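You operate a simulated robot arm through the tools that you are given. There is no shell and no other tool.

You run a simulated robot arm. Do the job below in one go: nothing can be reset, and whatever is moved stays where it is left.

## Task
Fold the pink towel on the blue board and put it on the garden table.
Fine: swing each wing over the towel and back down again.

The check looks at the end state, three seconds after you hand in, the way a careful person would. Anything else that was tipped, shoved, dropped, spilled or broken makes it a failure. Flat cloth is picked up by pressing the open fingertips on it (5 to 10 N) and closing them slowly along it; thin cloth reads only 2 to 8 mm in the jaws.

## Robot
A 6-joint arm with a three-finger gripper, fixed in place. Base frame: the origin is on the floor under the middle of its stand, x ahead of it, y to its left, z up. Lengths are in mm, angles in rad, forces in N, time in s.
It reaches about 1213 mm from its shoulder. Its first joint turns from -2.897 to 2.897 rad. Payload 4.89 kg.
The TCP is the grasp point between the finger pads, 30 mm short of the fingertips. In the tool frame z runs along the fingers and y along their closing line. The gripper opens to 164 mm; its body begins 125 mm behind the TCP.
Orientation is that of the tool frame in the base frame, as [roll, pitch, yaw] about the fixed x, y, z axes, in that order (R = Rz(yaw) Ry(pitch) Rx(roll)). With the fingers straight down and closing along the base's y, the tool's x points along the base's -x, its y along +y and its z along -z.

## Interface
- The arm moves only by the tool servo_tool. Its argument "plan" is a list of rows, each a list of 3 entries, a list of its own where there are three numbers: the shift along the base's x, y, z in units of 25 mm (1.0 is 25 mm), then the turn, a rotation vector about the base's x, y, z in units of 6 degrees (1.0 is 6 degrees), then the finger opening in m, from 0 to 0.164. In form: [[[x, y, z], [ax, ay, az], hand], ...]. A call has 1 to 20 rows; each row shifts and turns the commanded pose from where the row before left it. A call with a number of a shift or a turn outside -1 to 1 is refused whole. Rows are played at 5 a second. More than 50 mm and 0.15 rad between two rows, or a gripper value outside its range, and nothing of the call is played. A pose out of reach is approached as far as the arm can. The call stops where the force on the tool passes 90 N (or 10 N more than at its start, if that is more) or the arm is blocked; 0.2 s more then pass. The fingers move at their own pace (about 108 mm/s each) and stop on an object; they squeeze with about 30 N. The grip force told is the motor's: it shows also when the fingers shut on nothing. Time passes only in rows, and 0.2 s behind the last, so rows that do not move let the fingers close. The reply holds the time, the measured pose of the TCP, the force on the tool along the base axes, the opening and the grip force, in the units named above and with some noise, with the torque about the TCP (base axes, N m) and any sound that the robot's microphone picked up, and new pictures: "views" is both (left out), scene, wrist or none.
- Cameras (640 x 400 px; columns grow to the right, rows downward): "scene" is fixed at [47.7, -500.1, 1470.7]; the picture's right is [0.04, -1.00, 0.00], its down [-0.98, -0.04, -0.21] and it looks along [0.21, 0.01, -0.98] (base axes); focal length 214 px, centre (320, 200). "wrist" rides on the gripper at [76, -2, -152] in the tool frame; the picture's right is [0.02, 1.00, 0.00], its down [-0.88, 0.02, -0.47] and it looks along [-0.47, 0.01, 0.88] (tool axes); focal length 247 px, centre (320, 200). There is no depth. A picture from a camera that has moved, and an enlarged one, comes with that camera's place and axes in the base frame and with its lens.
- lift_body(by): moves the trunk up (or, below 0, down) by that many mm; the arm rides with it, the base frame stays. It gives what a move gives, with no picture.
- inspect(camera, box): a new picture of the part [left, top, right, bottom] of that camera's present view, enlarged. The clock stands still meanwhile.
- finish_job(): hands the job in; it is judged then, once.

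Places have to be worked out from the pictures, the camera data and where the tool is seen. Open the gripper and draw the arm clear of the work before you hand the job in, unless the task says otherwise.

The tools are called after ">>>" as name(argument=value, ...) on one line, values as JSON. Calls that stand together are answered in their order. servo_tool: Moves the arm, as the interface text tells. Its arguments: {"type":"object","properties":{"plan":{"type":"array","items":{"type":"array"}},"views":{"type":"string","enum":["both","scene","wrist","none"]}},"required":["plan"]} The other tools are called the same way: lift_body (by) moves the trunk up or down; inspect (camera, box) takes an enlarged picture of a part of a camera's view; finish_job () hands the job in.

At the start:

```text
time_s: 0.0
eef_pos: [427.1, -432.9, 1045.9]
tool_rot: [-3.142, -0.001, 3.141]
force: [0.7, -0.4, -1.0]
wrist_torque: [0.01, -0.02, 0.01]
finger_gap: 163.9
finger_force: 0.1
trunk travel left (down, up): [-175.0, 215.0]
```

scene: 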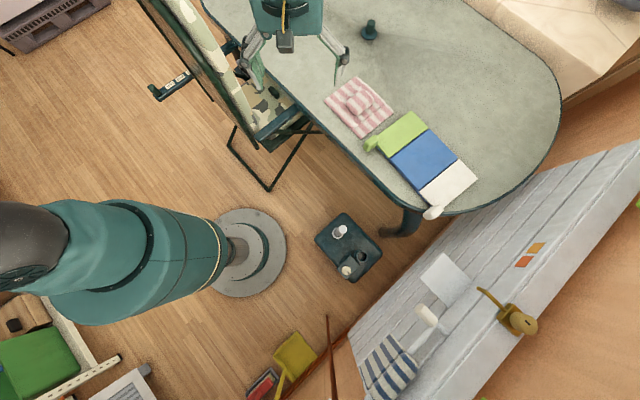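
wrist: 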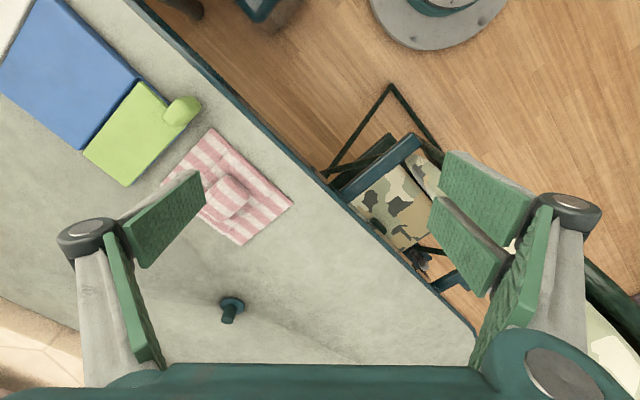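

I'll start by enlarging the scene around the towel and the folding board to see what is there.

>>> inspect(camera="scene", box=[300, 60, 500, 230])

>>> inspect(camera="wrist", box=[0, 0, 320, 300])

>>> inspect(camera="scene", box=[320, 140, 640, 400])

>>> inspect(camera="scene", box=[130, 0, 400, 150])

```text
2.35 times, centred on (400, 145) of scene
camera zoom: at [47.7, -500.1, 1470.7], right [0.04, -1.0, 0.0], down [-0.98, -0.04, -0.21], along [0.21, 0.01, -0.98], focal length 505 px, centre (132, 329)
```

zoom: 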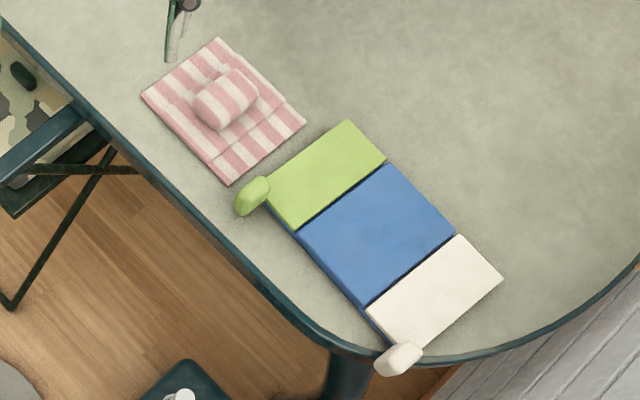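

```text
1.33 times, centred on (160, 150) of wrist
camera zoom: at [350.5, -434.7, 1199.4], right [-0.02, 1.0, 0.0], down [0.88, 0.02, 0.47], along [0.47, 0.01, -0.88], focal length 329 px, centre (533, 267)
```

zoom: 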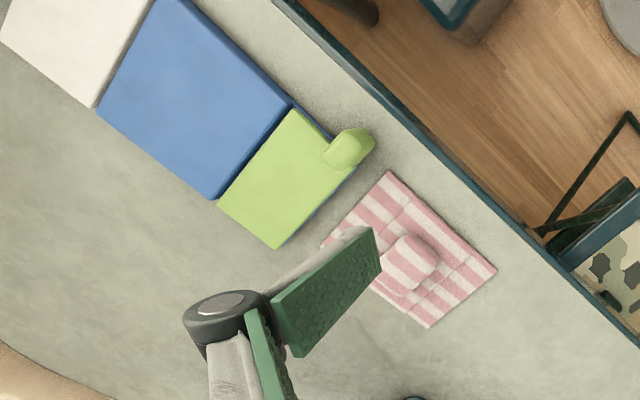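

```text
1.54 times, centred on (480, 270) of scene
camera zoom: at [47.7, -500.1, 1470.7], right [0.04, -1.0, 0.0], down [-0.98, -0.04, -0.21], along [0.21, 0.01, -0.98], focal length 330 px, centre (74, 92)
```

zoom: 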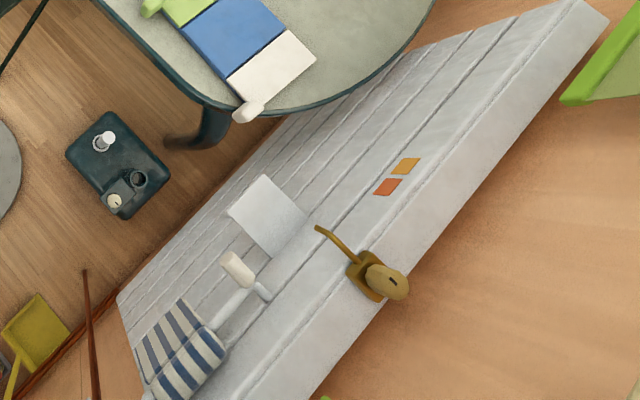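

```text
2.37 times, centred on (265, 75) of scene
camera zoom: at [47.7, -500.1, 1470.7], right [0.04, -1.0, 0.0], down [-0.98, -0.04, -0.21], along [0.21, 0.01, -0.98], focal length 508 px, centre (450, 496)
```

zoom: 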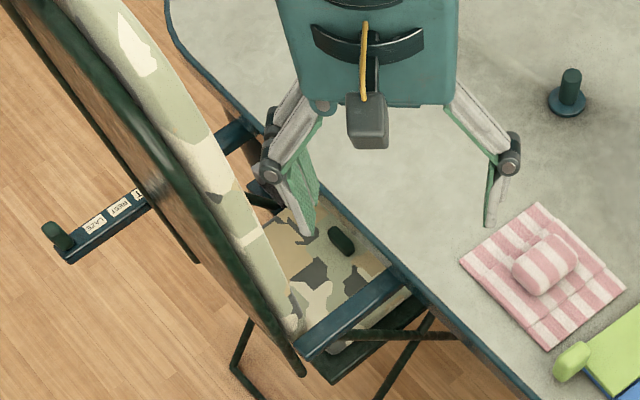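

The pink towel with a bulge in its middle lies beside the board; the board has green and white wings with knobs at their near ends. I look more closely at the surrounding furniture and the towel before moving.

>>> inspect(camera="scene", box=[320, 70, 400, 140])

>>> inspect(camera="scene", box=[300, 200, 460, 300])

>>> inspect(camera="scene", box=[360, 100, 480, 220])

>>> inspect(camera="scene", box=[0, 280, 340, 400])

>>> inspect(camera="scene", box=[440, 0, 640, 140])

```text
5.71 times, centred on (360, 105) of scene
camera zoom: at [47.7, -500.1, 1470.7], right [0.04, -1.0, 0.0], down [-0.98, -0.04, -0.21], along [0.21, 0.01, -0.98], focal length 1226 px, centre (91, 743)
```

zoom: 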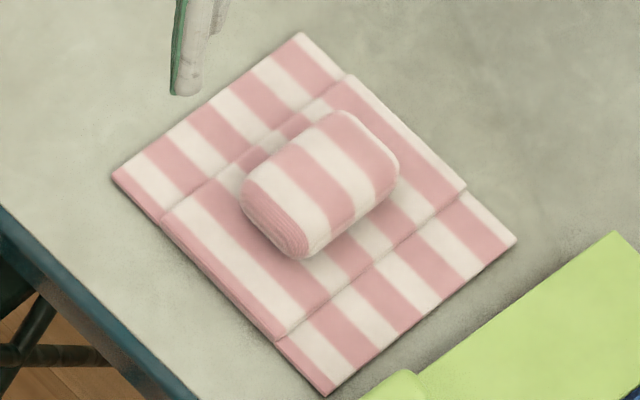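

```text
4.00 times, centred on (380, 250) of scene
camera zoom: at [47.7, -500.1, 1470.7], right [0.04, -1.0, 0.0], down [-0.98, -0.04, -0.21], along [0.21, 0.01, -0.98], focal length 858 px, centre (80, 0)
```

zoom: 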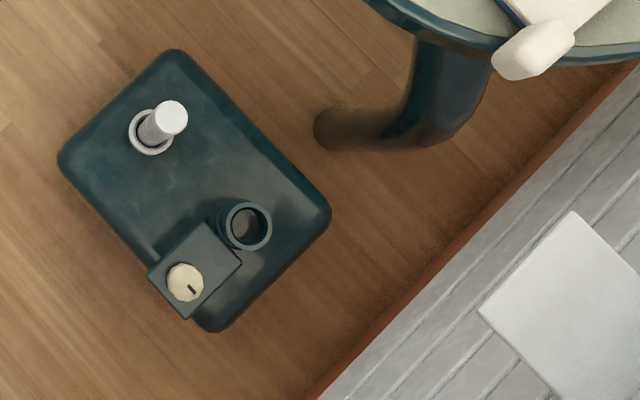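

```text
3.33 times, centred on (420, 160) of scene
camera zoom: at [47.7, -500.1, 1470.7], right [0.04, -1.0, 0.0], down [-0.98, -0.04, -0.21], along [0.21, 0.01, -0.98], focal length 715 px, centre (-13, 333)
```

zoom: 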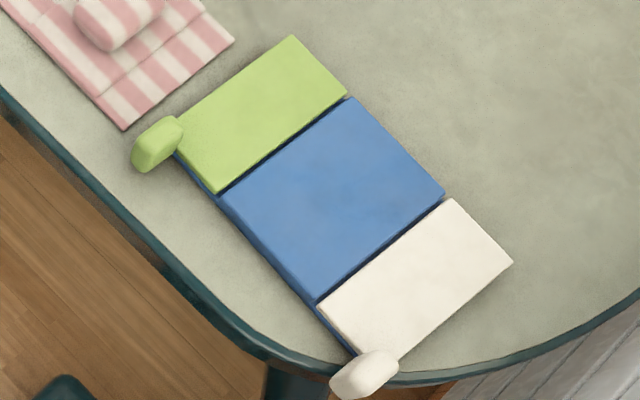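

```text
1.88 times, centred on (170, 340) of scene
camera zoom: at [47.7, -500.1, 1470.7], right [0.04, -1.0, 0.0], down [-0.98, -0.04, -0.21], along [0.21, 0.01, -0.98], focal length 404 px, centre (602, -64)
```

zoom: 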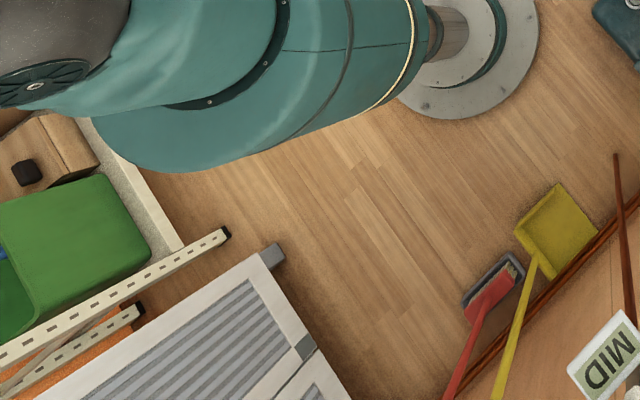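

```text
2.86 times, centred on (540, 70) of scene
camera zoom: at [47.7, -500.1, 1470.7], right [0.04, -1.0, 0.0], down [-0.98, -0.04, -0.21], along [0.21, 0.01, -0.98], focal length 613 px, centre (-309, 571)
```

zoom: 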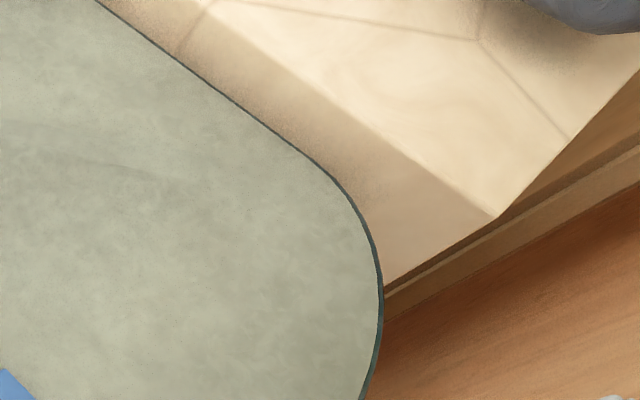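

The towel seems to be a flat cloth with two side flaps and a thick roll-like lump in the middle (around x 580, y -625, table near z 710). I bring the wrist camera over the towel, staying high, for a closer look.

>>> servo_tool(plan=[[[0.2, -0.94, -0.4], [0, 0, 0], 0.164], [[0.2, -0.94, -0.4], [0, 0, 0], 0.164], [[0.2, -0.94, -0.4], [0, 0, 0], 0.164], [[0.2, -0.94, -0.4], [0, 0, 0], 0.164], [[0.2, -0.94, -0.4], [0, 0, 0], 0.164], [[0.2, -0.94, -0.4], [0, 0, 0], 0.164], [[0.2, -0.94, -0.4], [0, 0, 0], 0.164], [[0.2, -0.94, -0.4], [0, 0, 0], 0.164]], views="both")

```text
time_s: 1.8
eef_pos: [466.1, -620.2, 967.5]
tool_rot: [-3.141, 0.0, 3.141]
force: [-1.0, 0.8, 0.2]
wrist_torque: [-0.14, -0.04, -0.01]
finger_gap: 164.0
finger_force: 0.1
trunk travel left (down, up): [-175.0, 215.0]
camera wrist: at [389.2, -621.1, 1120.5], right [-0.02, 1.0, 0.0], down [0.88, 0.02, 0.47], along [0.47, 0.01, -0.88], focal length 247 px, centre (320, 200)
```

scene: 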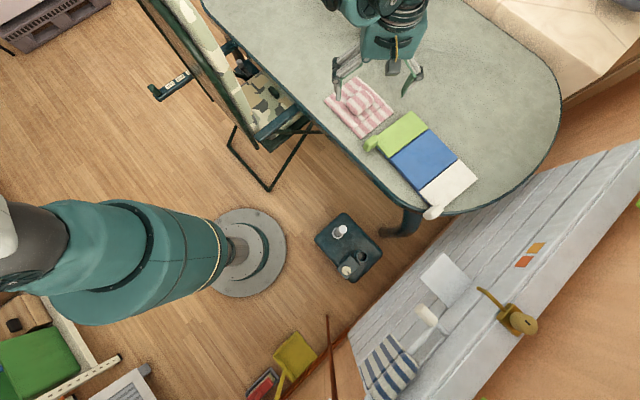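
wrist: 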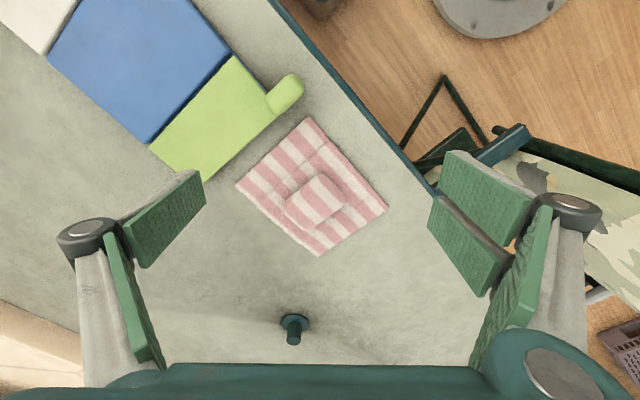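

>>> inspect(camera="wrist", box=[210, 90, 410, 270])

>>> inspect(camera="wrist", box=[0, 0, 320, 200])

```text
2.22 times, centred on (310, 180) of wrist
camera zoom: at [389.2, -621.1, 1120.5], right [-0.02, 1.0, 0.0], down [0.88, 0.02, 0.47], along [0.47, 0.01, -0.88], focal length 549 px, centre (342, 244)
```

zoom: 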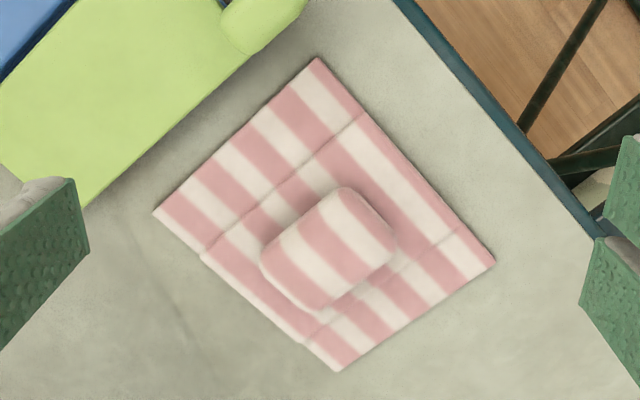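

```text
2.00 times, centred on (160, 100) of wrist
camera zoom: at [389.2, -621.1, 1120.5], right [-0.02, 1.0, 0.0], down [0.88, 0.02, 0.47], along [0.47, 0.01, -0.88], focal length 494 px, centre (640, 400)
```

zoom: 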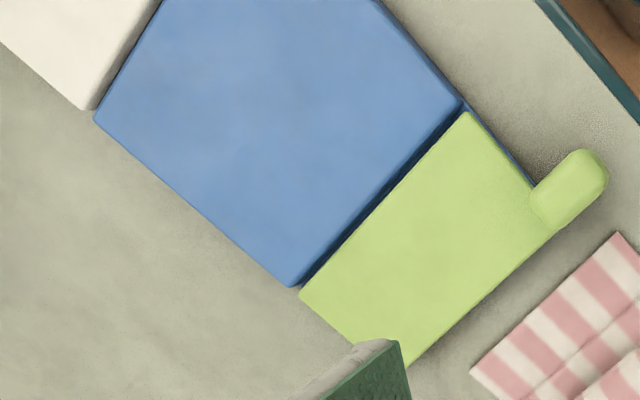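

Triangulating puts the table top at about z 712, the board top at about z 726, the towel and its lump centred near (600, -629) with its long side at about 43°. I turn the tool -47° so the jaws close across the lump, and move to above it at z ≈ 860.

>>> servo_tool(plan=[[[0.67, -0.045, -0.535], [0, 0, -0.979], 0.12], [[0.67, -0.045, -0.535], [0, 0, -0.979], 0.12], [[0.67, -0.045, -0.535], [0, 0, -0.979], 0.12], [[0.67, -0.045, -0.535], [0, 0, -0.979], 0.12], [[0.67, -0.045, -0.535], [0, 0, -0.979], 0.12], [[0.67, -0.045, -0.535], [0, 0, -0.979], 0.12], [[0.67, -0.045, -0.535], [0, 0, -0.979], 0.12], [[0.67, -0.045, -0.535], [0, 0, -0.979], 0.12], [[0, 0, 0], [0, 0, 0], 0.12]], views="both")

```text
time_s: 3.8
eef_pos: [602.0, -631.3, 859.9]
tool_rot: [-3.141, 0.0, 2.322]
force: [-0.1, -0.5, -0.5]
wrist_torque: [0.03, 0.02, 0.0]
finger_gap: 119.9
finger_force: 0.0
trunk travel left (down, up): [-175.0, 215.0]
camera wrist: at [548.9, -575.6, 1013.0], right [0.72, 0.7, 0.0], down [0.61, -0.63, 0.47], along [0.33, -0.34, -0.88], focal length 247 px, centre (320, 200)
```

scene: 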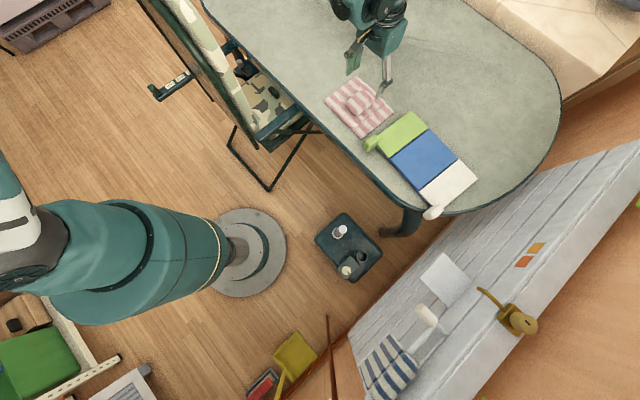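
wrist: 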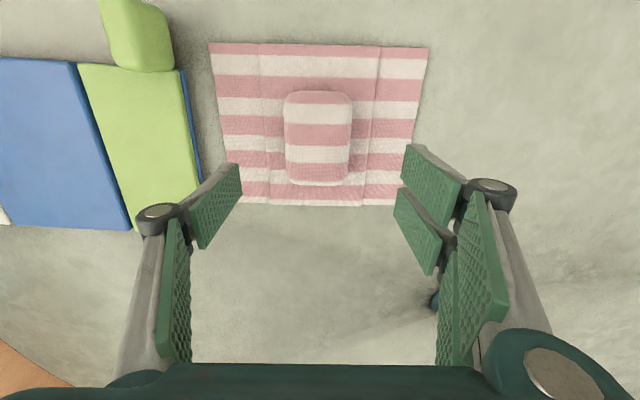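

The lump is centred under the jaws and its long axis runs along the hinge direction as wanted. I descend straight down to z ≈ 768 and look again.

>>> servo_tool(plan=[[[0, 0, -0.92], [0, 0, 0], 0.115], [[0, 0, -0.92], [0, 0, 0], 0.115], [[0, 0, -0.92], [0, 0, 0], 0.115], [[0, 0, -0.92], [0, 0, 0], 0.115]], views="both")

```text
time_s: 4.8
eef_pos: [602.2, -632.5, 768.4]
tool_rot: [3.141, -0.001, 2.321]
force: [-1.2, 0.7, 0.1]
wrist_torque: [-0.1, -0.07, -0.05]
finger_gap: 114.8
finger_force: 0.0
trunk travel left (down, up): [-175.0, 215.0]
camera wrist: at [548.8, -576.4, 921.7], right [0.72, 0.7, 0.0], down [0.61, -0.63, 0.47], along [0.33, -0.34, -0.88], focal length 247 px, centre (320, 200)
```

scene: 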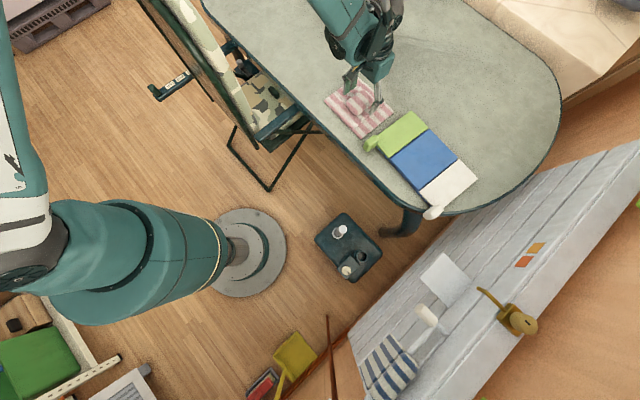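
wrist: 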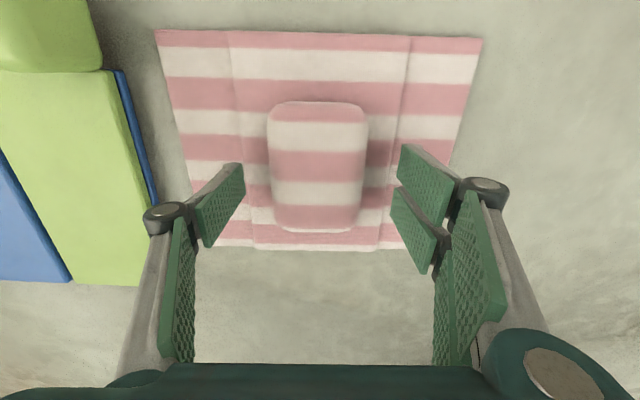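

The lump spans roughly ±33 mm across the jaws and its top looks to be near z 760, about 5 mm nearer to the robot side than the TCP. I shift slightly, go down to z ≈ 757 (fingertips just above the towel), then close slowly.

>>> servo_tool(plan=[[[-0.14, 0.15, -0.25], [0, 0, 0], 0.115], [[0, 0, -0.22], [0, 0, 0], 0.115], [[0, 0, 0], [0, 0, 0], 0.1], [[0, 0, 0], [0, 0, 0], 0.085], [[0, 0, 0], [0, 0, 0], 0.07], [[0, 0, 0], [0, 0, 0], 0.06], [[0, 0, 0], [0, 0, 0], 0.05], [[0, 0, 0], [0, 0, 0], 0.04]], views="both")

```text
time_s: 6.7
eef_pos: [595.8, -627.3, 760.5]
tool_rot: [-3.141, 0.001, 2.323]
force: [-5.6, 3.5, 61.2]
wrist_torque: [0.72, -0.35, -0.11]
finger_gap: 72.5
finger_force: 30.1
trunk travel left (down, up): [-175.0, 215.0]
stopped in row 8: the force on the tool passed its limit at 91 N (the readings are from after the stop); the commanded pose is now the measured one
camera wrist: at [542.6, -570.7, 912.6], right [0.72, 0.7, 0.0], down [0.61, -0.63, 0.48], along [0.33, -0.34, -0.88], focal length 247 px, centre (320, 200)
```

scene: 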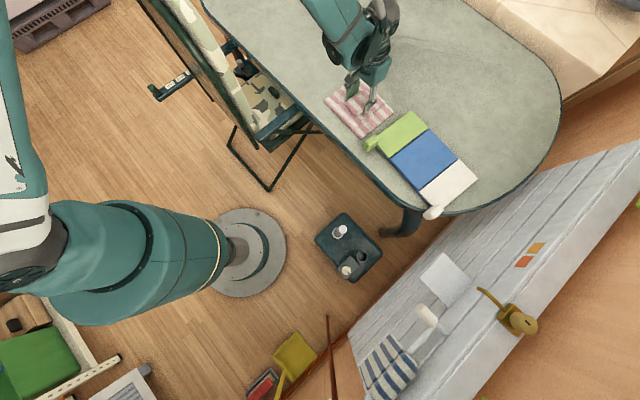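
wrist: 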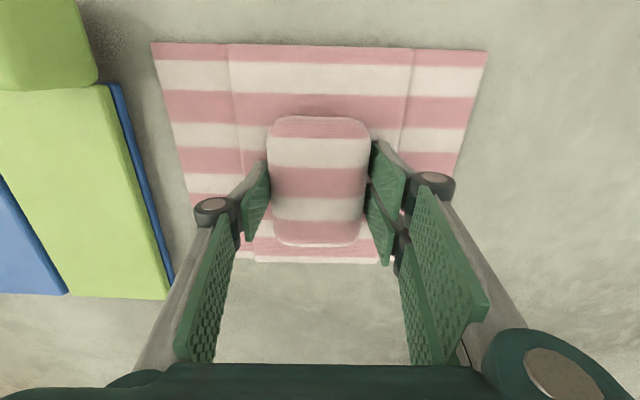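

The jaws hold the lump at 72.5 mm with 30 N, but the tips press the table side with 61 N. I ease up a few millimetres with the grip kept and read the force.

>>> servo_tool(plan=[[[0, 0, 0.08], [0, 0, 0], 0.04], [[0, 0, 0.08], [0, 0, 0], 0.04], [[0, 0, 0.08], [0, 0, 0], 0.04], [[0, 0, 0], [0, 0, 0], 0.04]], views="wrist")

```text
time_s: 7.7
eef_pos: [596.8, -626.8, 763.8]
tool_rot: [3.141, 0.002, 2.324]
force: [0.3, 0.0, -0.4]
wrist_torque: [-0.06, -0.01, 0.04]
finger_gap: 69.4
finger_force: 30.1
trunk travel left (down, up): [-175.0, 215.0]
camera wrist: at [543.9, -572.1, 915.3], right [0.72, 0.7, 0.0], down [0.61, -0.63, 0.47], along [0.33, -0.34, -0.88], focal length 247 px, centre (320, 200)
```

wrist: 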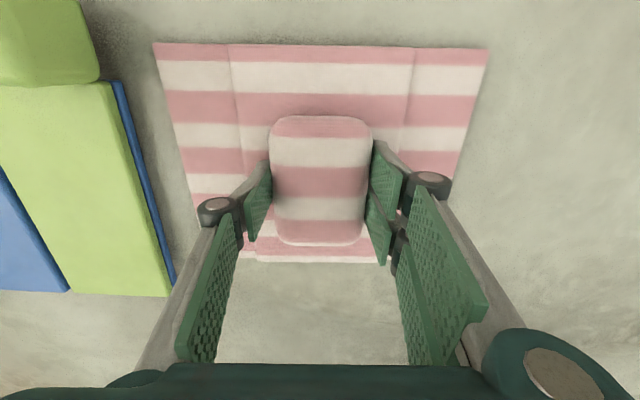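

The pressing force is gone and the grip holds at 69.4 mm. I lift 40 mm slowly and check that the towel comes along.

>>> servo_tool(plan=[[[0, 0, 0.2], [0, 0, 0], 0.04], [[0, 0, 0.4], [0, 0, 0], 0.04], [[0, 0, 0.5], [0, 0, 0], 0.04], [[0, 0, 0.5], [0, 0, 0], 0.04], [[0, 0, 0], [0, 0, 0], 0.04]], views="both")

```text
time_s: 8.9
eef_pos: [597.8, -627.1, 803.6]
tool_rot: [-3.142, -0.001, 2.321]
force: [0.8, 0.0, -1.0]
wrist_torque: [-0.02, -0.01, -0.01]
finger_gap: 69.4
finger_force: 30.4
trunk travel left (down, up): [-175.0, 215.0]
camera wrist: at [543.5, -572.0, 955.7], right [0.72, 0.7, 0.0], down [0.61, -0.63, 0.47], along [0.33, -0.34, -0.88], focal length 247 px, centre (320, 200)
```

scene: 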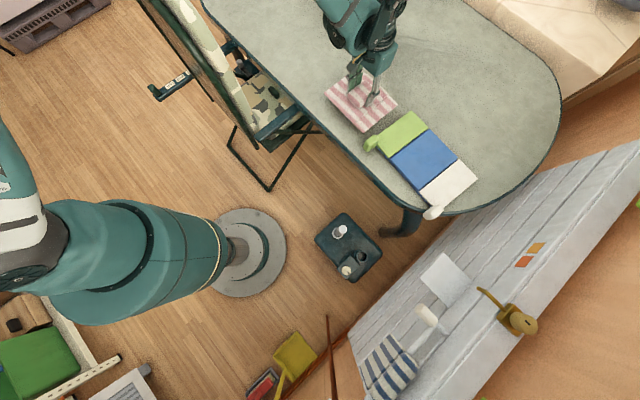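
wrist: 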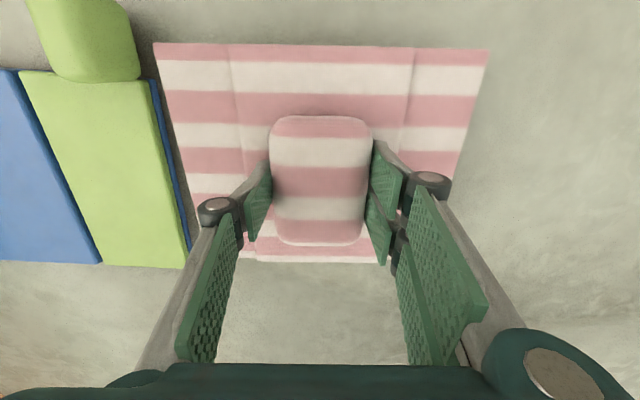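

The towel hangs stiffly in the grip and follows. I raise a bit more and carry it over the blue panel centre (about (380, -871)), turning it -3.6° to match the board.

>>> servo_tool(plan=[[[0, 0, 0.8], [0, 0, 0], 0.04], [[0, 0, 0.8], [0, 0, 0], 0.04], [[-0.885, -0.96, 0], [0, 0, -0.06], 0.04], [[-0.885, -0.96, 0], [0, 0, -0.06], 0.04], [[-0.885, -0.96, 0], [0, 0, -0.06], 0.04], [[-0.885, -0.96, 0], [0, 0, -0.06], 0.04], [[-0.885, -0.96, 0], [0, 0, -0.06], 0.04], [[-0.885, -0.96, 0], [0, 0, -0.06], 0.04], [[-0.885, -0.96, 0], [0, 0, -0.06], 0.04], [[-0.885, -0.96, 0], [0, 0, -0.06], 0.04], [[-0.885, -0.96, 0], [0, 0, -0.06], 0.04], [[-0.885, -0.96, 0], [0, 0, -0.06], 0.04], [[0, 0, 0], [0, 0, 0], 0.04]], views="both")

```text
time_s: 11.7
eef_pos: [376.4, -871.2, 841.9]
tool_rot: [-3.14, 0.0, 2.258]
force: [-0.1, 1.1, -1.4]
wrist_torque: [0.0, -0.01, 0.0]
finger_gap: 69.5
finger_force: 30.4
trunk travel left (down, up): [-175.0, 215.0]
camera wrist: at [326.7, -811.3, 994.8], right [0.76, 0.65, 0.0], down [0.57, -0.67, 0.47], along [0.31, -0.36, -0.88], focal length 247 px, centre (320, 200)
```

scene: 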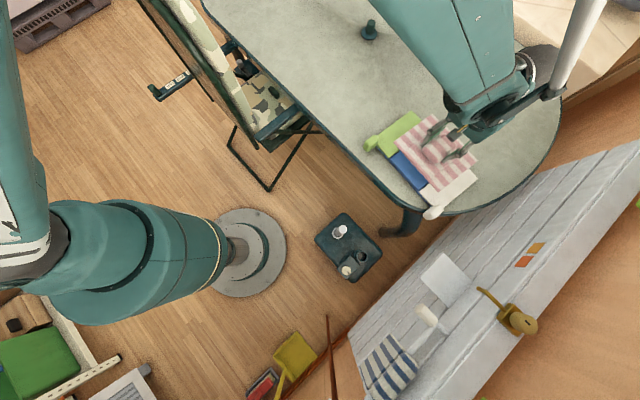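
wrist: 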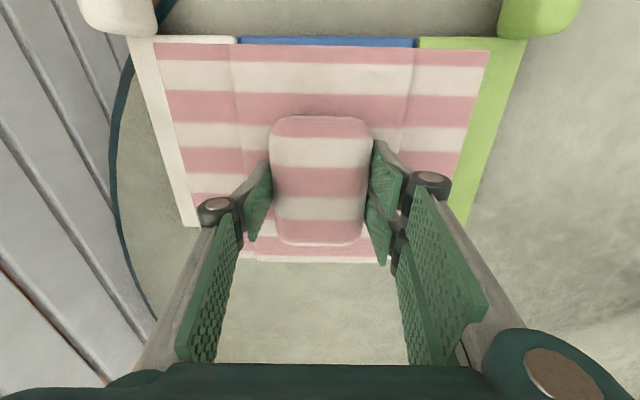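

The towel is over the board and nearly parallel to it. I enlarge the near edge to check the sideways centring and the angle before lowering.

>>> inspect(camera="wrist", box=[60, 0, 380, 200])

>>> inspect(camera="wrist", box=[300, 0, 620, 200])

>>> inspect(camera="scene", box=[350, 90, 510, 230])

```text
2.00 times, centred on (220, 100) of wrist
camera zoom: at [326.7, -811.3, 994.8], right [0.76, 0.65, 0.0], down [0.57, -0.67, 0.47], along [0.31, -0.36, -0.88], focal length 494 px, centre (520, 400)
```

zoom: 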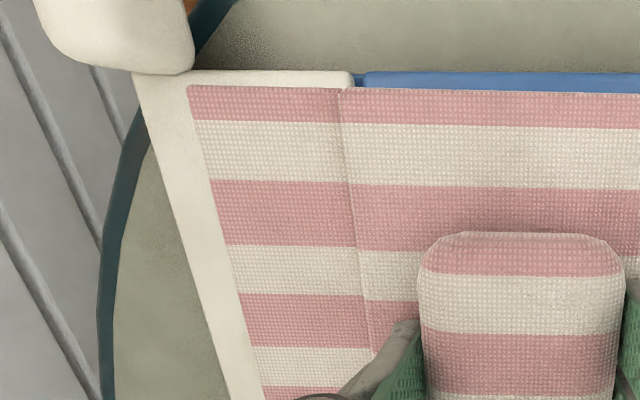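

```text
2.00 times, centred on (460, 100) of wrist
camera zoom: at [326.7, -811.3, 994.8], right [0.76, 0.65, 0.0], down [0.57, -0.67, 0.47], along [0.31, -0.36, -0.88], focal length 494 px, centre (40, 400)
```

zoom: 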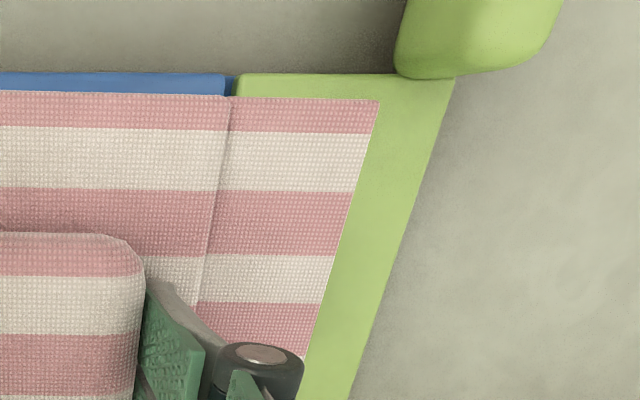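

```text
2.86 times, centred on (430, 160) of scene
camera zoom: at [47.7, -500.1, 1470.7], right [0.04, -1.0, 0.0], down [-0.98, -0.04, -0.21], along [0.21, 0.01, -0.98], focal length 613 px, centre (6, 314)
```

zoom: 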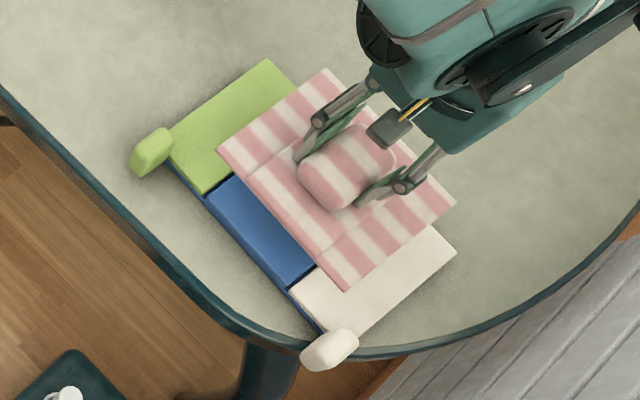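

The board centre sits about 4–5 mm to the tool's right and near side of the towel centre; angle is within 1°. I shift 6 mm in +y and lower to just above the blue panel.

>>> servo_tool(plan=[[[0, 0.25, -0.5], [0, 0, 0], 0.04], [[0, 0, -0.8], [0, 0, 0], 0.04], [[0, 0, -0.8], [0, 0, 0], 0.04], [[0, 0, -0.2], [0, 0, 0], 0.04], [[0, 0, 0], [0, 0, 0], 0.04]], views="both")

```text
time_s: 12.9
eef_pos: [376.4, -862.0, 783.6]
tool_rot: [3.141, 0.0, 2.258]
force: [0.1, -0.3, -1.0]
wrist_torque: [0.0, 0.03, 0.0]
finger_gap: 69.3
finger_force: 30.5
trunk travel left (down, up): [-175.0, 215.0]
camera wrist: at [326.9, -803.0, 937.2], right [0.76, 0.65, 0.0], down [0.57, -0.67, 0.47], along [0.31, -0.36, -0.88], focal length 247 px, centre (320, 200)
```

scene: 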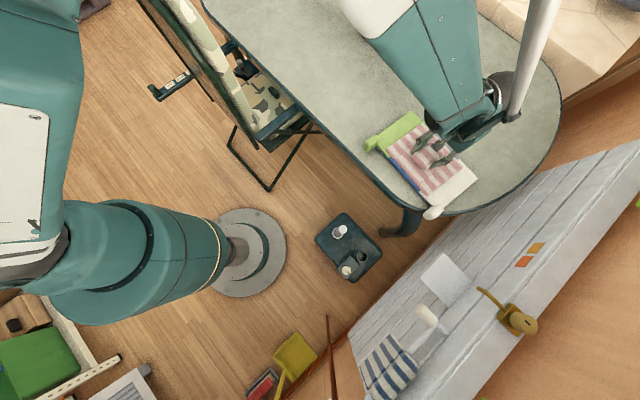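
wrist: 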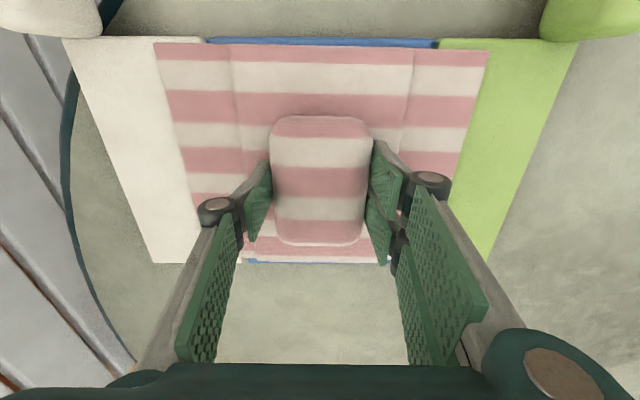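

The towel is centred: blue margins look equal on both sides and at both ends. I lower gently in small steps and watch for contact.

>>> servo_tool(plan=[[[0, 0, -0.1], [0, 0, 0], 0.04], [[0, 0, -0.1], [0, 0, 0], 0.04], [[0, 0, 0], [0, 0, 0], 0.04]], views="none")

```text
time_s: 13.7
eef_pos: [377.8, -862.1, 781.7]
tool_rot: [-3.14, 0.004, 2.258]
force: [5.6, -13.9, 45.7]
wrist_torque: [-0.16, -0.21, 0.09]
finger_gap: 69.1
finger_force: 30.1
trunk travel left (down, up): [-175.0, 215.0]
```

Contact with the board is reached (45 N up). I ease up about 2.5 mm so the towel just rests, then open slowly.

>>> servo_tool(plan=[[[0, 0, 0.06], [0, 0, 0], 0.04], [[0, 0, 0.04], [0, 0, 0], 0.06], [[0, 0, 0], [0, 0, 0], 0.08], [[0, 0, 0], [0, 0, 0], 0.095], [[0, 0, 0], [0, 0, 0], 0.11]], views="both")

```text
time_s: 14.9
eef_pos: [376.5, -861.1, 784.2]
tool_rot: [-3.141, 0.0, 2.257]
force: [-0.1, -0.7, -0.3]
wrist_torque: [0.0, 0.0, -0.02]
finger_gap: 110.0
finger_force: 0.1
trunk travel left (down, up): [-175.0, 215.0]
camera wrist: at [327.0, -802.6, 935.6], right [0.76, 0.65, 0.0], down [0.57, -0.67, 0.47], along [0.31, -0.36, -0.88], focal length 247 px, centre (320, 200)
```

scene: 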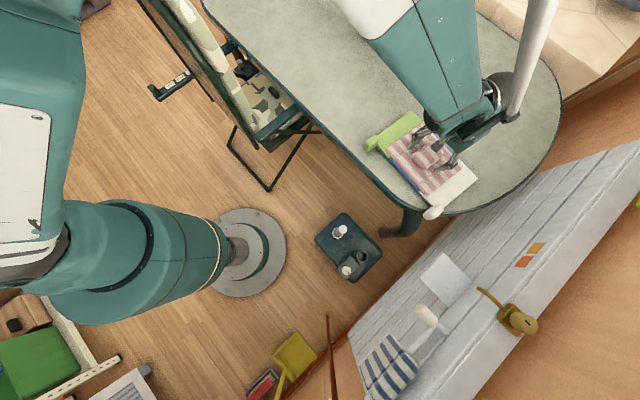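
wrist: 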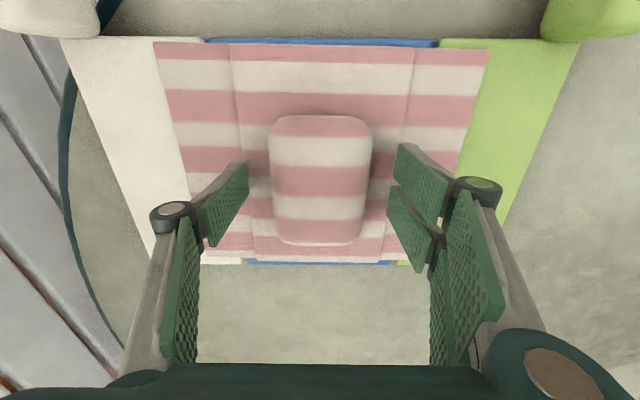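

The towel rests on the blue panel and the jaws are open. I go straight up, then back toward the near side while tilting the tool so the wrist camera can look at the green knob from the side.

>>> servo_tool(plan=[[[0, 0, 0.6], [0, 0, 0], 0.11], [[0, 0, 1], [0, 0, 0], 0.11], [[0, 0, 1], [0, 0, 0], 0.11], [[0, 0, 1], [0, 0, 0], 0.11], [[0, 0, 0.8], [0, 0, 0], 0.11], [[0, 1, 0], [-0.6, -0.5, 0], 0.11], [[0, 1, 0], [-0.715, -0.588, 0], 0.11], [[0, 1, 0], [-0.715, -0.588, 0], 0.11], [[0, 1, 0], [-0.715, -0.588, 0], 0.11], [[0, 1, 0], [-0.715, -0.588, 0], 0.11], [[0, 1, 0], [-0.715, -0.588, 0], 0.11], [[0, 1, 0], [-0.715, -0.588, 0], 0.11], [[0, 1, 0], [-0.715, -0.588, 0], 0.11], [[0, 1, 0], [-0.715, -0.588, 0], 0.11], [[0, 0.6, 0], [0, 0, 0], 0.11], [[0, 0.6, 0], [0, 0, 0], 0.11]], views="both")

```text
time_s: 18.3
eef_pos: [382.8, -622.8, 928.7]
tool_rot: [3.139, 0.856, 2.259]
force: [-0.3, -1.1, -0.5]
wrist_torque: [0.0, -0.02, 0.01]
finger_gap: 109.9
finger_force: 0.1
out of reach, approached as far as the arm can: row 14, 15, 16
trunk travel left (down, up): [-175.0, 215.0]
camera wrist: at [277.2, -496.5, 970.2], right [0.76, 0.65, -0.02], down [0.15, -0.16, 0.98], along [0.63, -0.75, -0.22], focal length 247 px, centre (320, 200)
```

scene: 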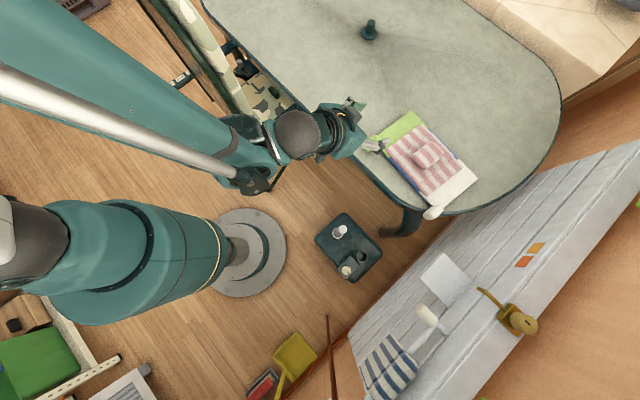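
wrist: 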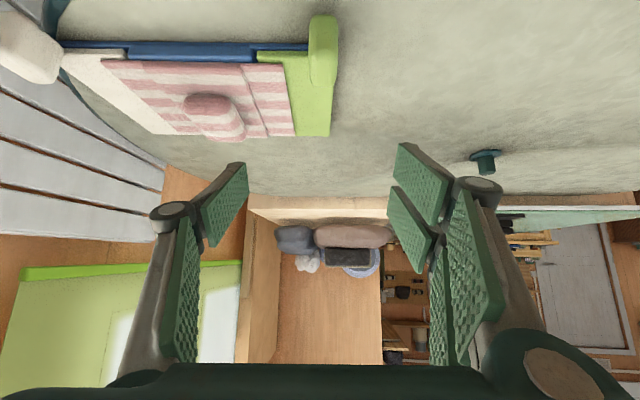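

The view is upside down but shows the green knob at the near end. I enlarge it to judge its height and the gap beneath it.

>>> inspect(camera="wrist", box=[240, 0, 380, 150])

>>> inspect(camera="wrist", box=[0, 0, 260, 160])

>>> inspect(camera="scene", box=[350, 90, 510, 230])

```text
2.67 times, centred on (310, 75) of wrist
camera zoom: at [277.2, -496.5, 970.2], right [0.76, 0.65, -0.02], down [0.15, -0.16, 0.98], along [0.63, -0.75, -0.22], focal length 659 px, centre (347, 533)
```

zoom: 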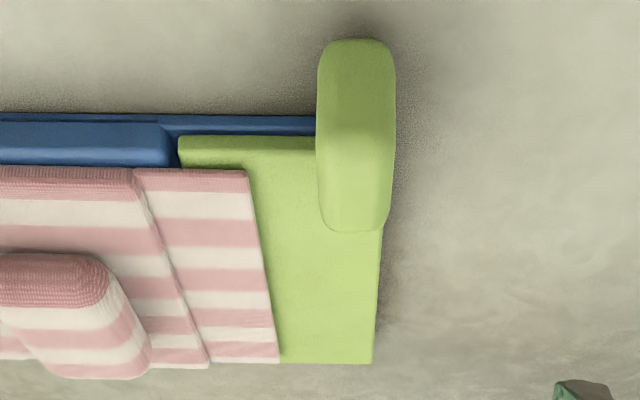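

```text
2.46 times, centred on (130, 80) of wrist
camera zoom: at [277.2, -496.5, 970.2], right [0.76, 0.65, -0.02], down [0.15, -0.16, 0.98], along [0.63, -0.75, -0.22], focal length 608 px, centre (788, 495)
```

zoom: 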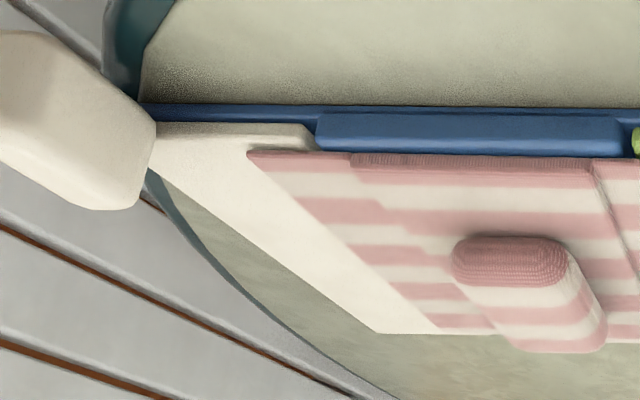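

```text
2.86 times, centred on (430, 160) of scene
camera zoom: at [47.7, -500.1, 1470.7], right [0.04, -1.0, 0.0], down [-0.98, -0.04, -0.21], along [0.21, 0.01, -0.98], focal length 613 px, centre (6, 314)
```

zoom: 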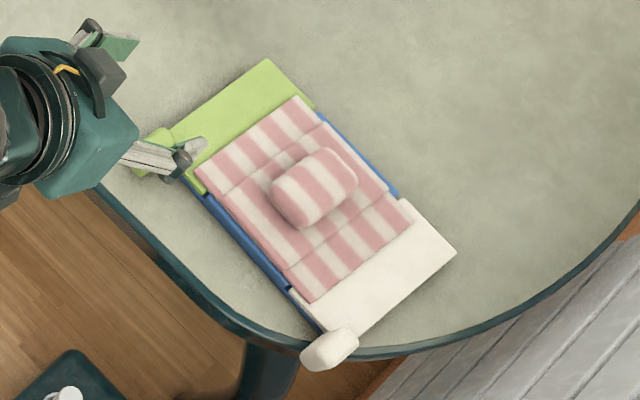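

The knob is a rounded block about 30 wide, 55 long and 40 high, flush with the wing's outer edge: about 80 mm from the hinge, top near z 768, standing ~35 mm above the wing surface. I plan to pinch it lengthwise (along the hinge direction), so the wing can follow my arc; first I straighten the tool and turn its yaw by +90°.

>>> servo_tool(plan=[[[0, -0.3, 0], [0.78, 0.64, 0], 0.11], [[0.3, -0.3, 0], [0.78, 0.64, 0], 0.11], [[0.3, -0.3, 0], [0.78, 0.64, 0], 0.11], [[0.3, -0.3, 0], [0.78, 0.64, 0], 0.11], [[0.3, -0.3, 0], [0.78, 0.64, 0], 0.11], [[0.3, -0.3, 0], [0.78, 0.64, 0], 0.11], [[0.3, -0.3, 0], [0.78, 0.64, 0], 0.11], [[0, 0, 0], [0.78, 0.64, 0], 0.11], [[0, 0, 0], [0, 0, 0], 0.11]], views="none")

```text
time_s: 20.3
eef_pos: [429.5, -677.3, 926.4]
tool_rot: [3.138, 0.012, 2.258]
force: [0.1, 0.1, -0.8]
wrist_torque: [0.04, 0.05, -0.02]
finger_gap: 109.9
finger_force: 0.0
trunk travel left (down, up): [-175.0, 215.0]
```

The tool is vertical again above the green knob at (429, -677, 926). Now I turn it +90° about z.

>>> servo_tool(plan=[[[0, 0, 0], [0, 0, 1], 0.11], [[0, 0, 0], [0, 0, 1], 0.11], [[0, 0, 0], [0, 0, 1], 0.11], [[0, 0, 0], [0, 0, 1], 0.11], [[0, 0, 0], [0, 0, 1], 0.11], [[0, 0, 0], [0, 0, 1], 0.11], [[0, 0, 0], [0, 0, 1], 0.11], [[0, 0, 0], [0, 0, 1], 0.11], [[0, 0, 0], [0, 0, 1], 0.11], [[0, 0, 0], [0, 0, 1], 0.11], [[0, 0, 0], [0, 0, 1], 0.11], [[0, 0, 0], [0, 0, 1], 0.11], [[0, 0, 0], [0, 0, 1], 0.11], [[0, 0, 0], [0, 0, 1], 0.11], [[0, 0, 0], [0, 0, 1], 0.11], [[0, 0, 0], [0, 0, 0], 0.11]], views="both")

```text
time_s: 23.7
eef_pos: [429.1, -676.4, 927.3]
tool_rot: [3.14, 0.012, -2.452]
force: [-0.6, -0.4, -0.1]
wrist_torque: [0.02, -0.04, -0.01]
finger_gap: 110.0
finger_force: 0.0
trunk travel left (down, up): [-175.0, 215.0]
camera wrist: at [370.3, -727.0, 1078.7], right [-0.65, 0.76, 0.0], down [0.66, 0.57, 0.48], along [0.37, 0.32, -0.87], focal length 247 px, centre (320, 200)
```

scene: 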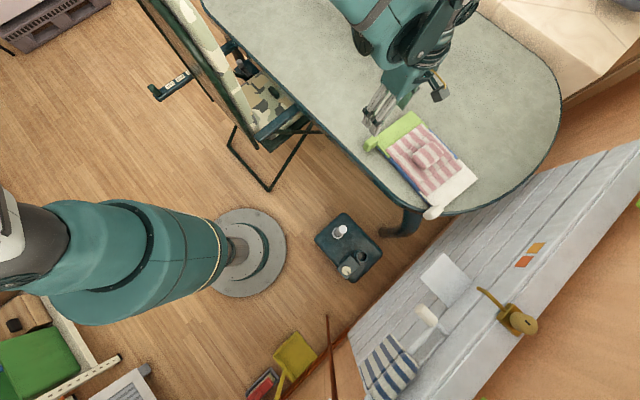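
wrist: 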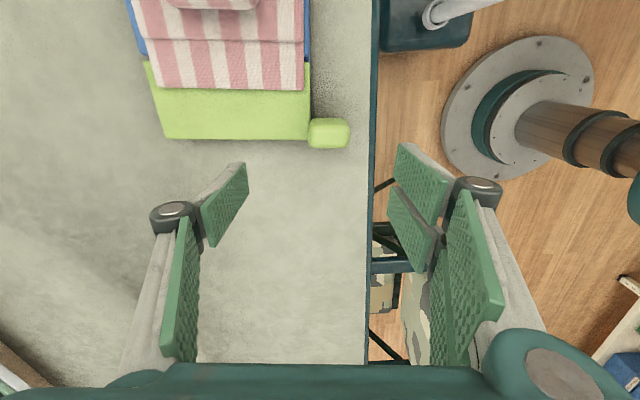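

The knob centre is near (420, -668), about 10 mm from the TCP toward the near side. I lean the tool 35° outward (palm away from the board) and come to a stand-off pose about 120 mm from the knob along the finger line.

>>> servo_tool(plan=[[[0.327, 0.34, -0.507], [-0.617, 0.75, 0], 0.085], [[0.327, 0.34, -0.507], [-0.617, 0.75, 0], 0.085], [[0.327, 0.34, -0.507], [-0.617, 0.75, 0], 0.085], [[0.327, 0.34, -0.507], [-0.617, 0.75, 0], 0.085], [[0.327, 0.34, -0.507], [-0.617, 0.75, 0], 0.085], [[0.327, 0.34, -0.507], [-0.617, 0.75, 0], 0.085], [[0, 0, 0], [0, 0, 0], 0.085]], views="both")

```text
time_s: 25.3
eef_pos: [478.6, -624.2, 851.2]
tool_rot: [3.141, -0.599, -2.456]
force: [-0.1, -0.2, 0.3]
wrist_torque: [0.05, -0.02, -0.03]
finger_gap: 85.1
finger_force: 0.0
trunk travel left (down, up): [-175.0, 215.0]
camera wrist: at [497.7, -610.1, 1019.3], right [-0.65, 0.76, 0.01], down [0.76, 0.65, -0.11], along [-0.09, -0.06, -0.99], focal length 247 px, centre (320, 200)
```

scene: 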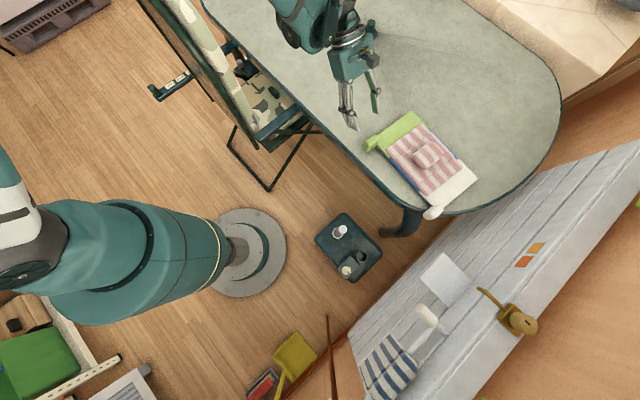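
wrist: 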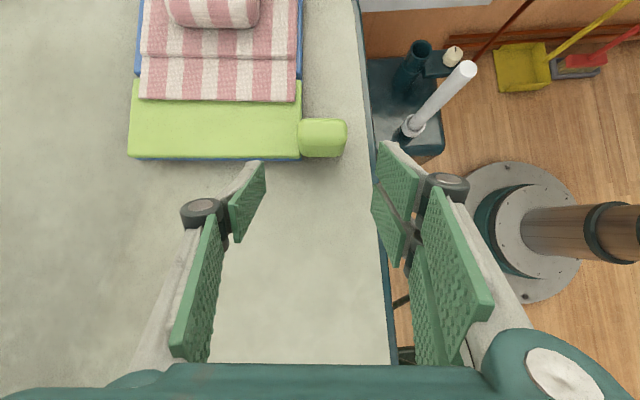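

The lean is 34°, and the knob lies centred on the finger line (only ~2 mm off along the jaws). I advance 88 mm along the finger direction and check the picture.

>>> servo_tool(plan=[[[-0.412, -0.21, -0.66], [0, 0, 0], 0.085], [[-0.348, -0.286, -0.66], [0, 0, 0], 0.085], [[-0.348, -0.286, -0.66], [0, 0, 0], 0.085], [[-0.348, -0.286, -0.66], [0, 0, 0], 0.085], [[-0.139, -0.114, -0.264], [0, 0, 0], 0.085], [[0, 0, 0], [0, 0, 0], 0.085]], views="both")

```text
time_s: 26.7
eef_pos: [438.2, -655.0, 777.2]
tool_rot: [3.14, -0.599, -2.455]
force: [0.3, -0.5, 0.0]
wrist_torque: [0.02, 0.02, -0.02]
finger_gap: 85.0
finger_force: 0.0
trunk travel left (down, up): [-175.0, 215.0]
camera wrist: at [457.5, -640.9, 947.0], right [-0.65, 0.76, 0.01], down [0.76, 0.65, -0.1], along [-0.09, -0.06, -0.99], focal length 247 px, centre (320, 200)
```

scene: 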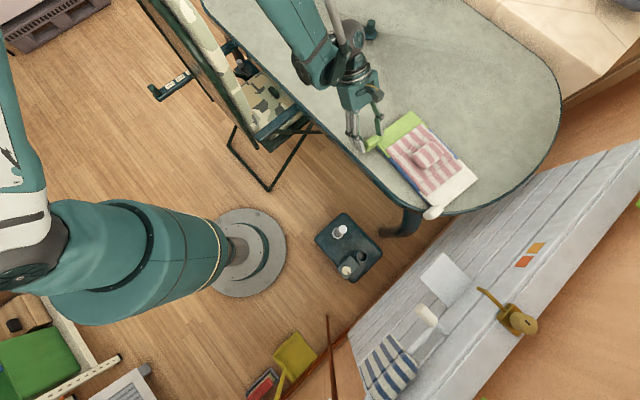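
wrist: 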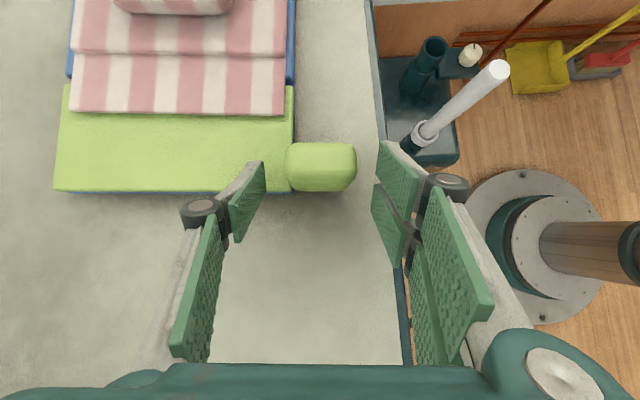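

>>> inspect(camera="wrist", box=[200, 100, 460, 260])

>>> inspect(camera="scene", box=[330, 80, 490, 220])

```text
2.46 times, centred on (330, 180) of wrist
camera zoom: at [457.5, -640.9, 947.0], right [-0.65, 0.76, 0.01], down [0.76, 0.65, -0.1], along [-0.09, -0.06, -0.99], focal length 608 px, centre (295, 249)
```

zoom: 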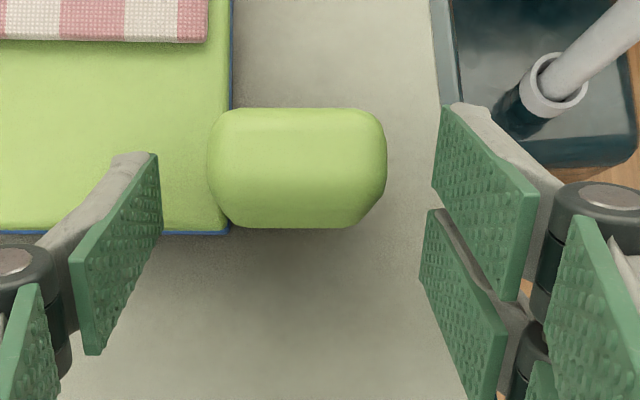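

```text
2.86 times, centred on (410, 150) of scene
camera zoom: at [47.7, -500.1, 1470.7], right [0.04, -1.0, 0.0], down [-0.98, -0.04, -0.21], along [0.21, 0.01, -0.98], focal length 613 px, centre (63, 343)
```

zoom: 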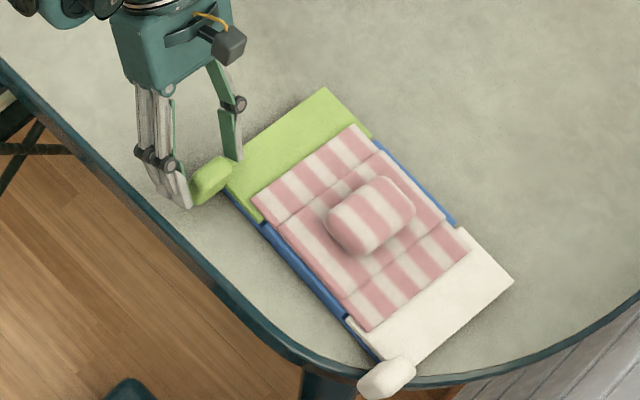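

The knob (c-width ~35, length ~57) sits centred between the thumb on the far face and the two fingers on the near face; thumb tip is still above the wing. I advance 6 mm more and close slowly.

>>> servo_tool(plan=[[[-0.104, -0.086, -0.198], [0, 0, 0], 0.085], [[0, 0, 0], [0, 0, 0], 0.075], [[0, 0, 0], [0, 0, 0], 0.068], [[0, 0, 0], [0, 0, 0], 0.062], [[0, 0, 0], [0, 0, 0], 0.057], [[0, 0, 0], [0, 0, 0], 0.053], [[0, 0, 0], [0, 0, 0], 0.05]], views="wrist")

```text
time_s: 28.3
eef_pos: [435.1, -656.5, 772.1]
tool_rot: [3.139, -0.597, -2.454]
force: [2.0, -2.8, 3.1]
wrist_torque: [0.14, 0.3, 0.55]
finger_gap: 51.3
finger_force: 30.0
trunk travel left (down, up): [-175.0, 215.0]
camera wrist: at [454.5, -643.0, 942.1], right [-0.65, 0.76, 0.01], down [0.76, 0.65, -0.1], along [-0.09, -0.06, -0.99], focal length 247 px, centre (320, 200)
```

wrist: 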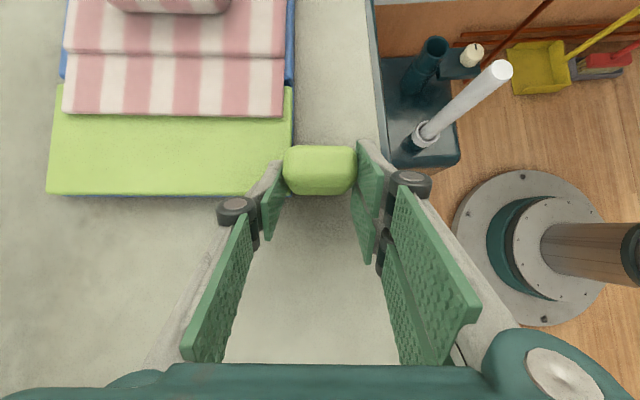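

The knob is held at 51 mm with 30 N and only a few newtons on the tool. I start swinging about the estimated hinge line (c = -177, z ≈ 732), rotating the tool with the wing: first 12° in 4° steps.

>>> servo_tool(plan=[[[-0.093, -0.077, 0.264], [0.423, -0.515, 0], 0.045], [[-0.107, -0.088, 0.255], [0.423, -0.515, 0], 0.045], [[-0.121, -0.1, 0.245], [0.423, -0.515, 0], 0.045], [[0, 0, 0], [0, 0, 0], 0.045]], views="both")

```text
time_s: 29.3
eef_pos: [426.5, -663.4, 793.0]
tool_rot: [3.141, -0.388, -2.454]
force: [0.1, 9.8, 0.7]
wrist_torque: [0.66, -0.55, 0.42]
finger_gap: 51.9
finger_force: 30.1
trunk travel left (down, up): [-175.0, 215.0]
camera wrist: at [418.0, -672.9, 962.8], right [-0.65, 0.76, 0.01], down [0.76, 0.65, 0.11], along [0.07, 0.08, -0.99], focal length 247 px, centre (320, 200)
```

scene: 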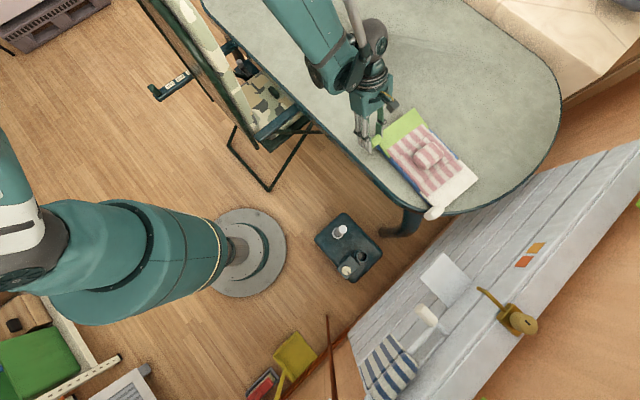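
wrist: 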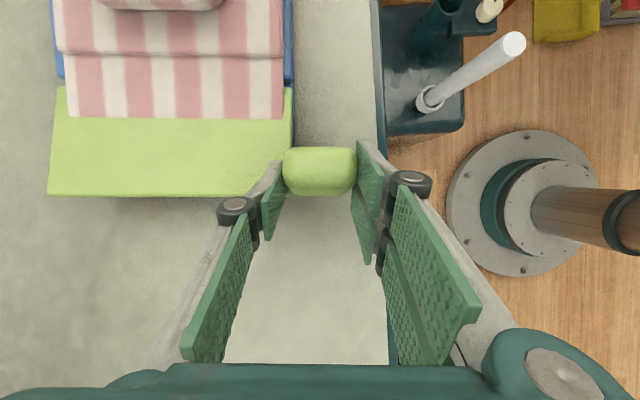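

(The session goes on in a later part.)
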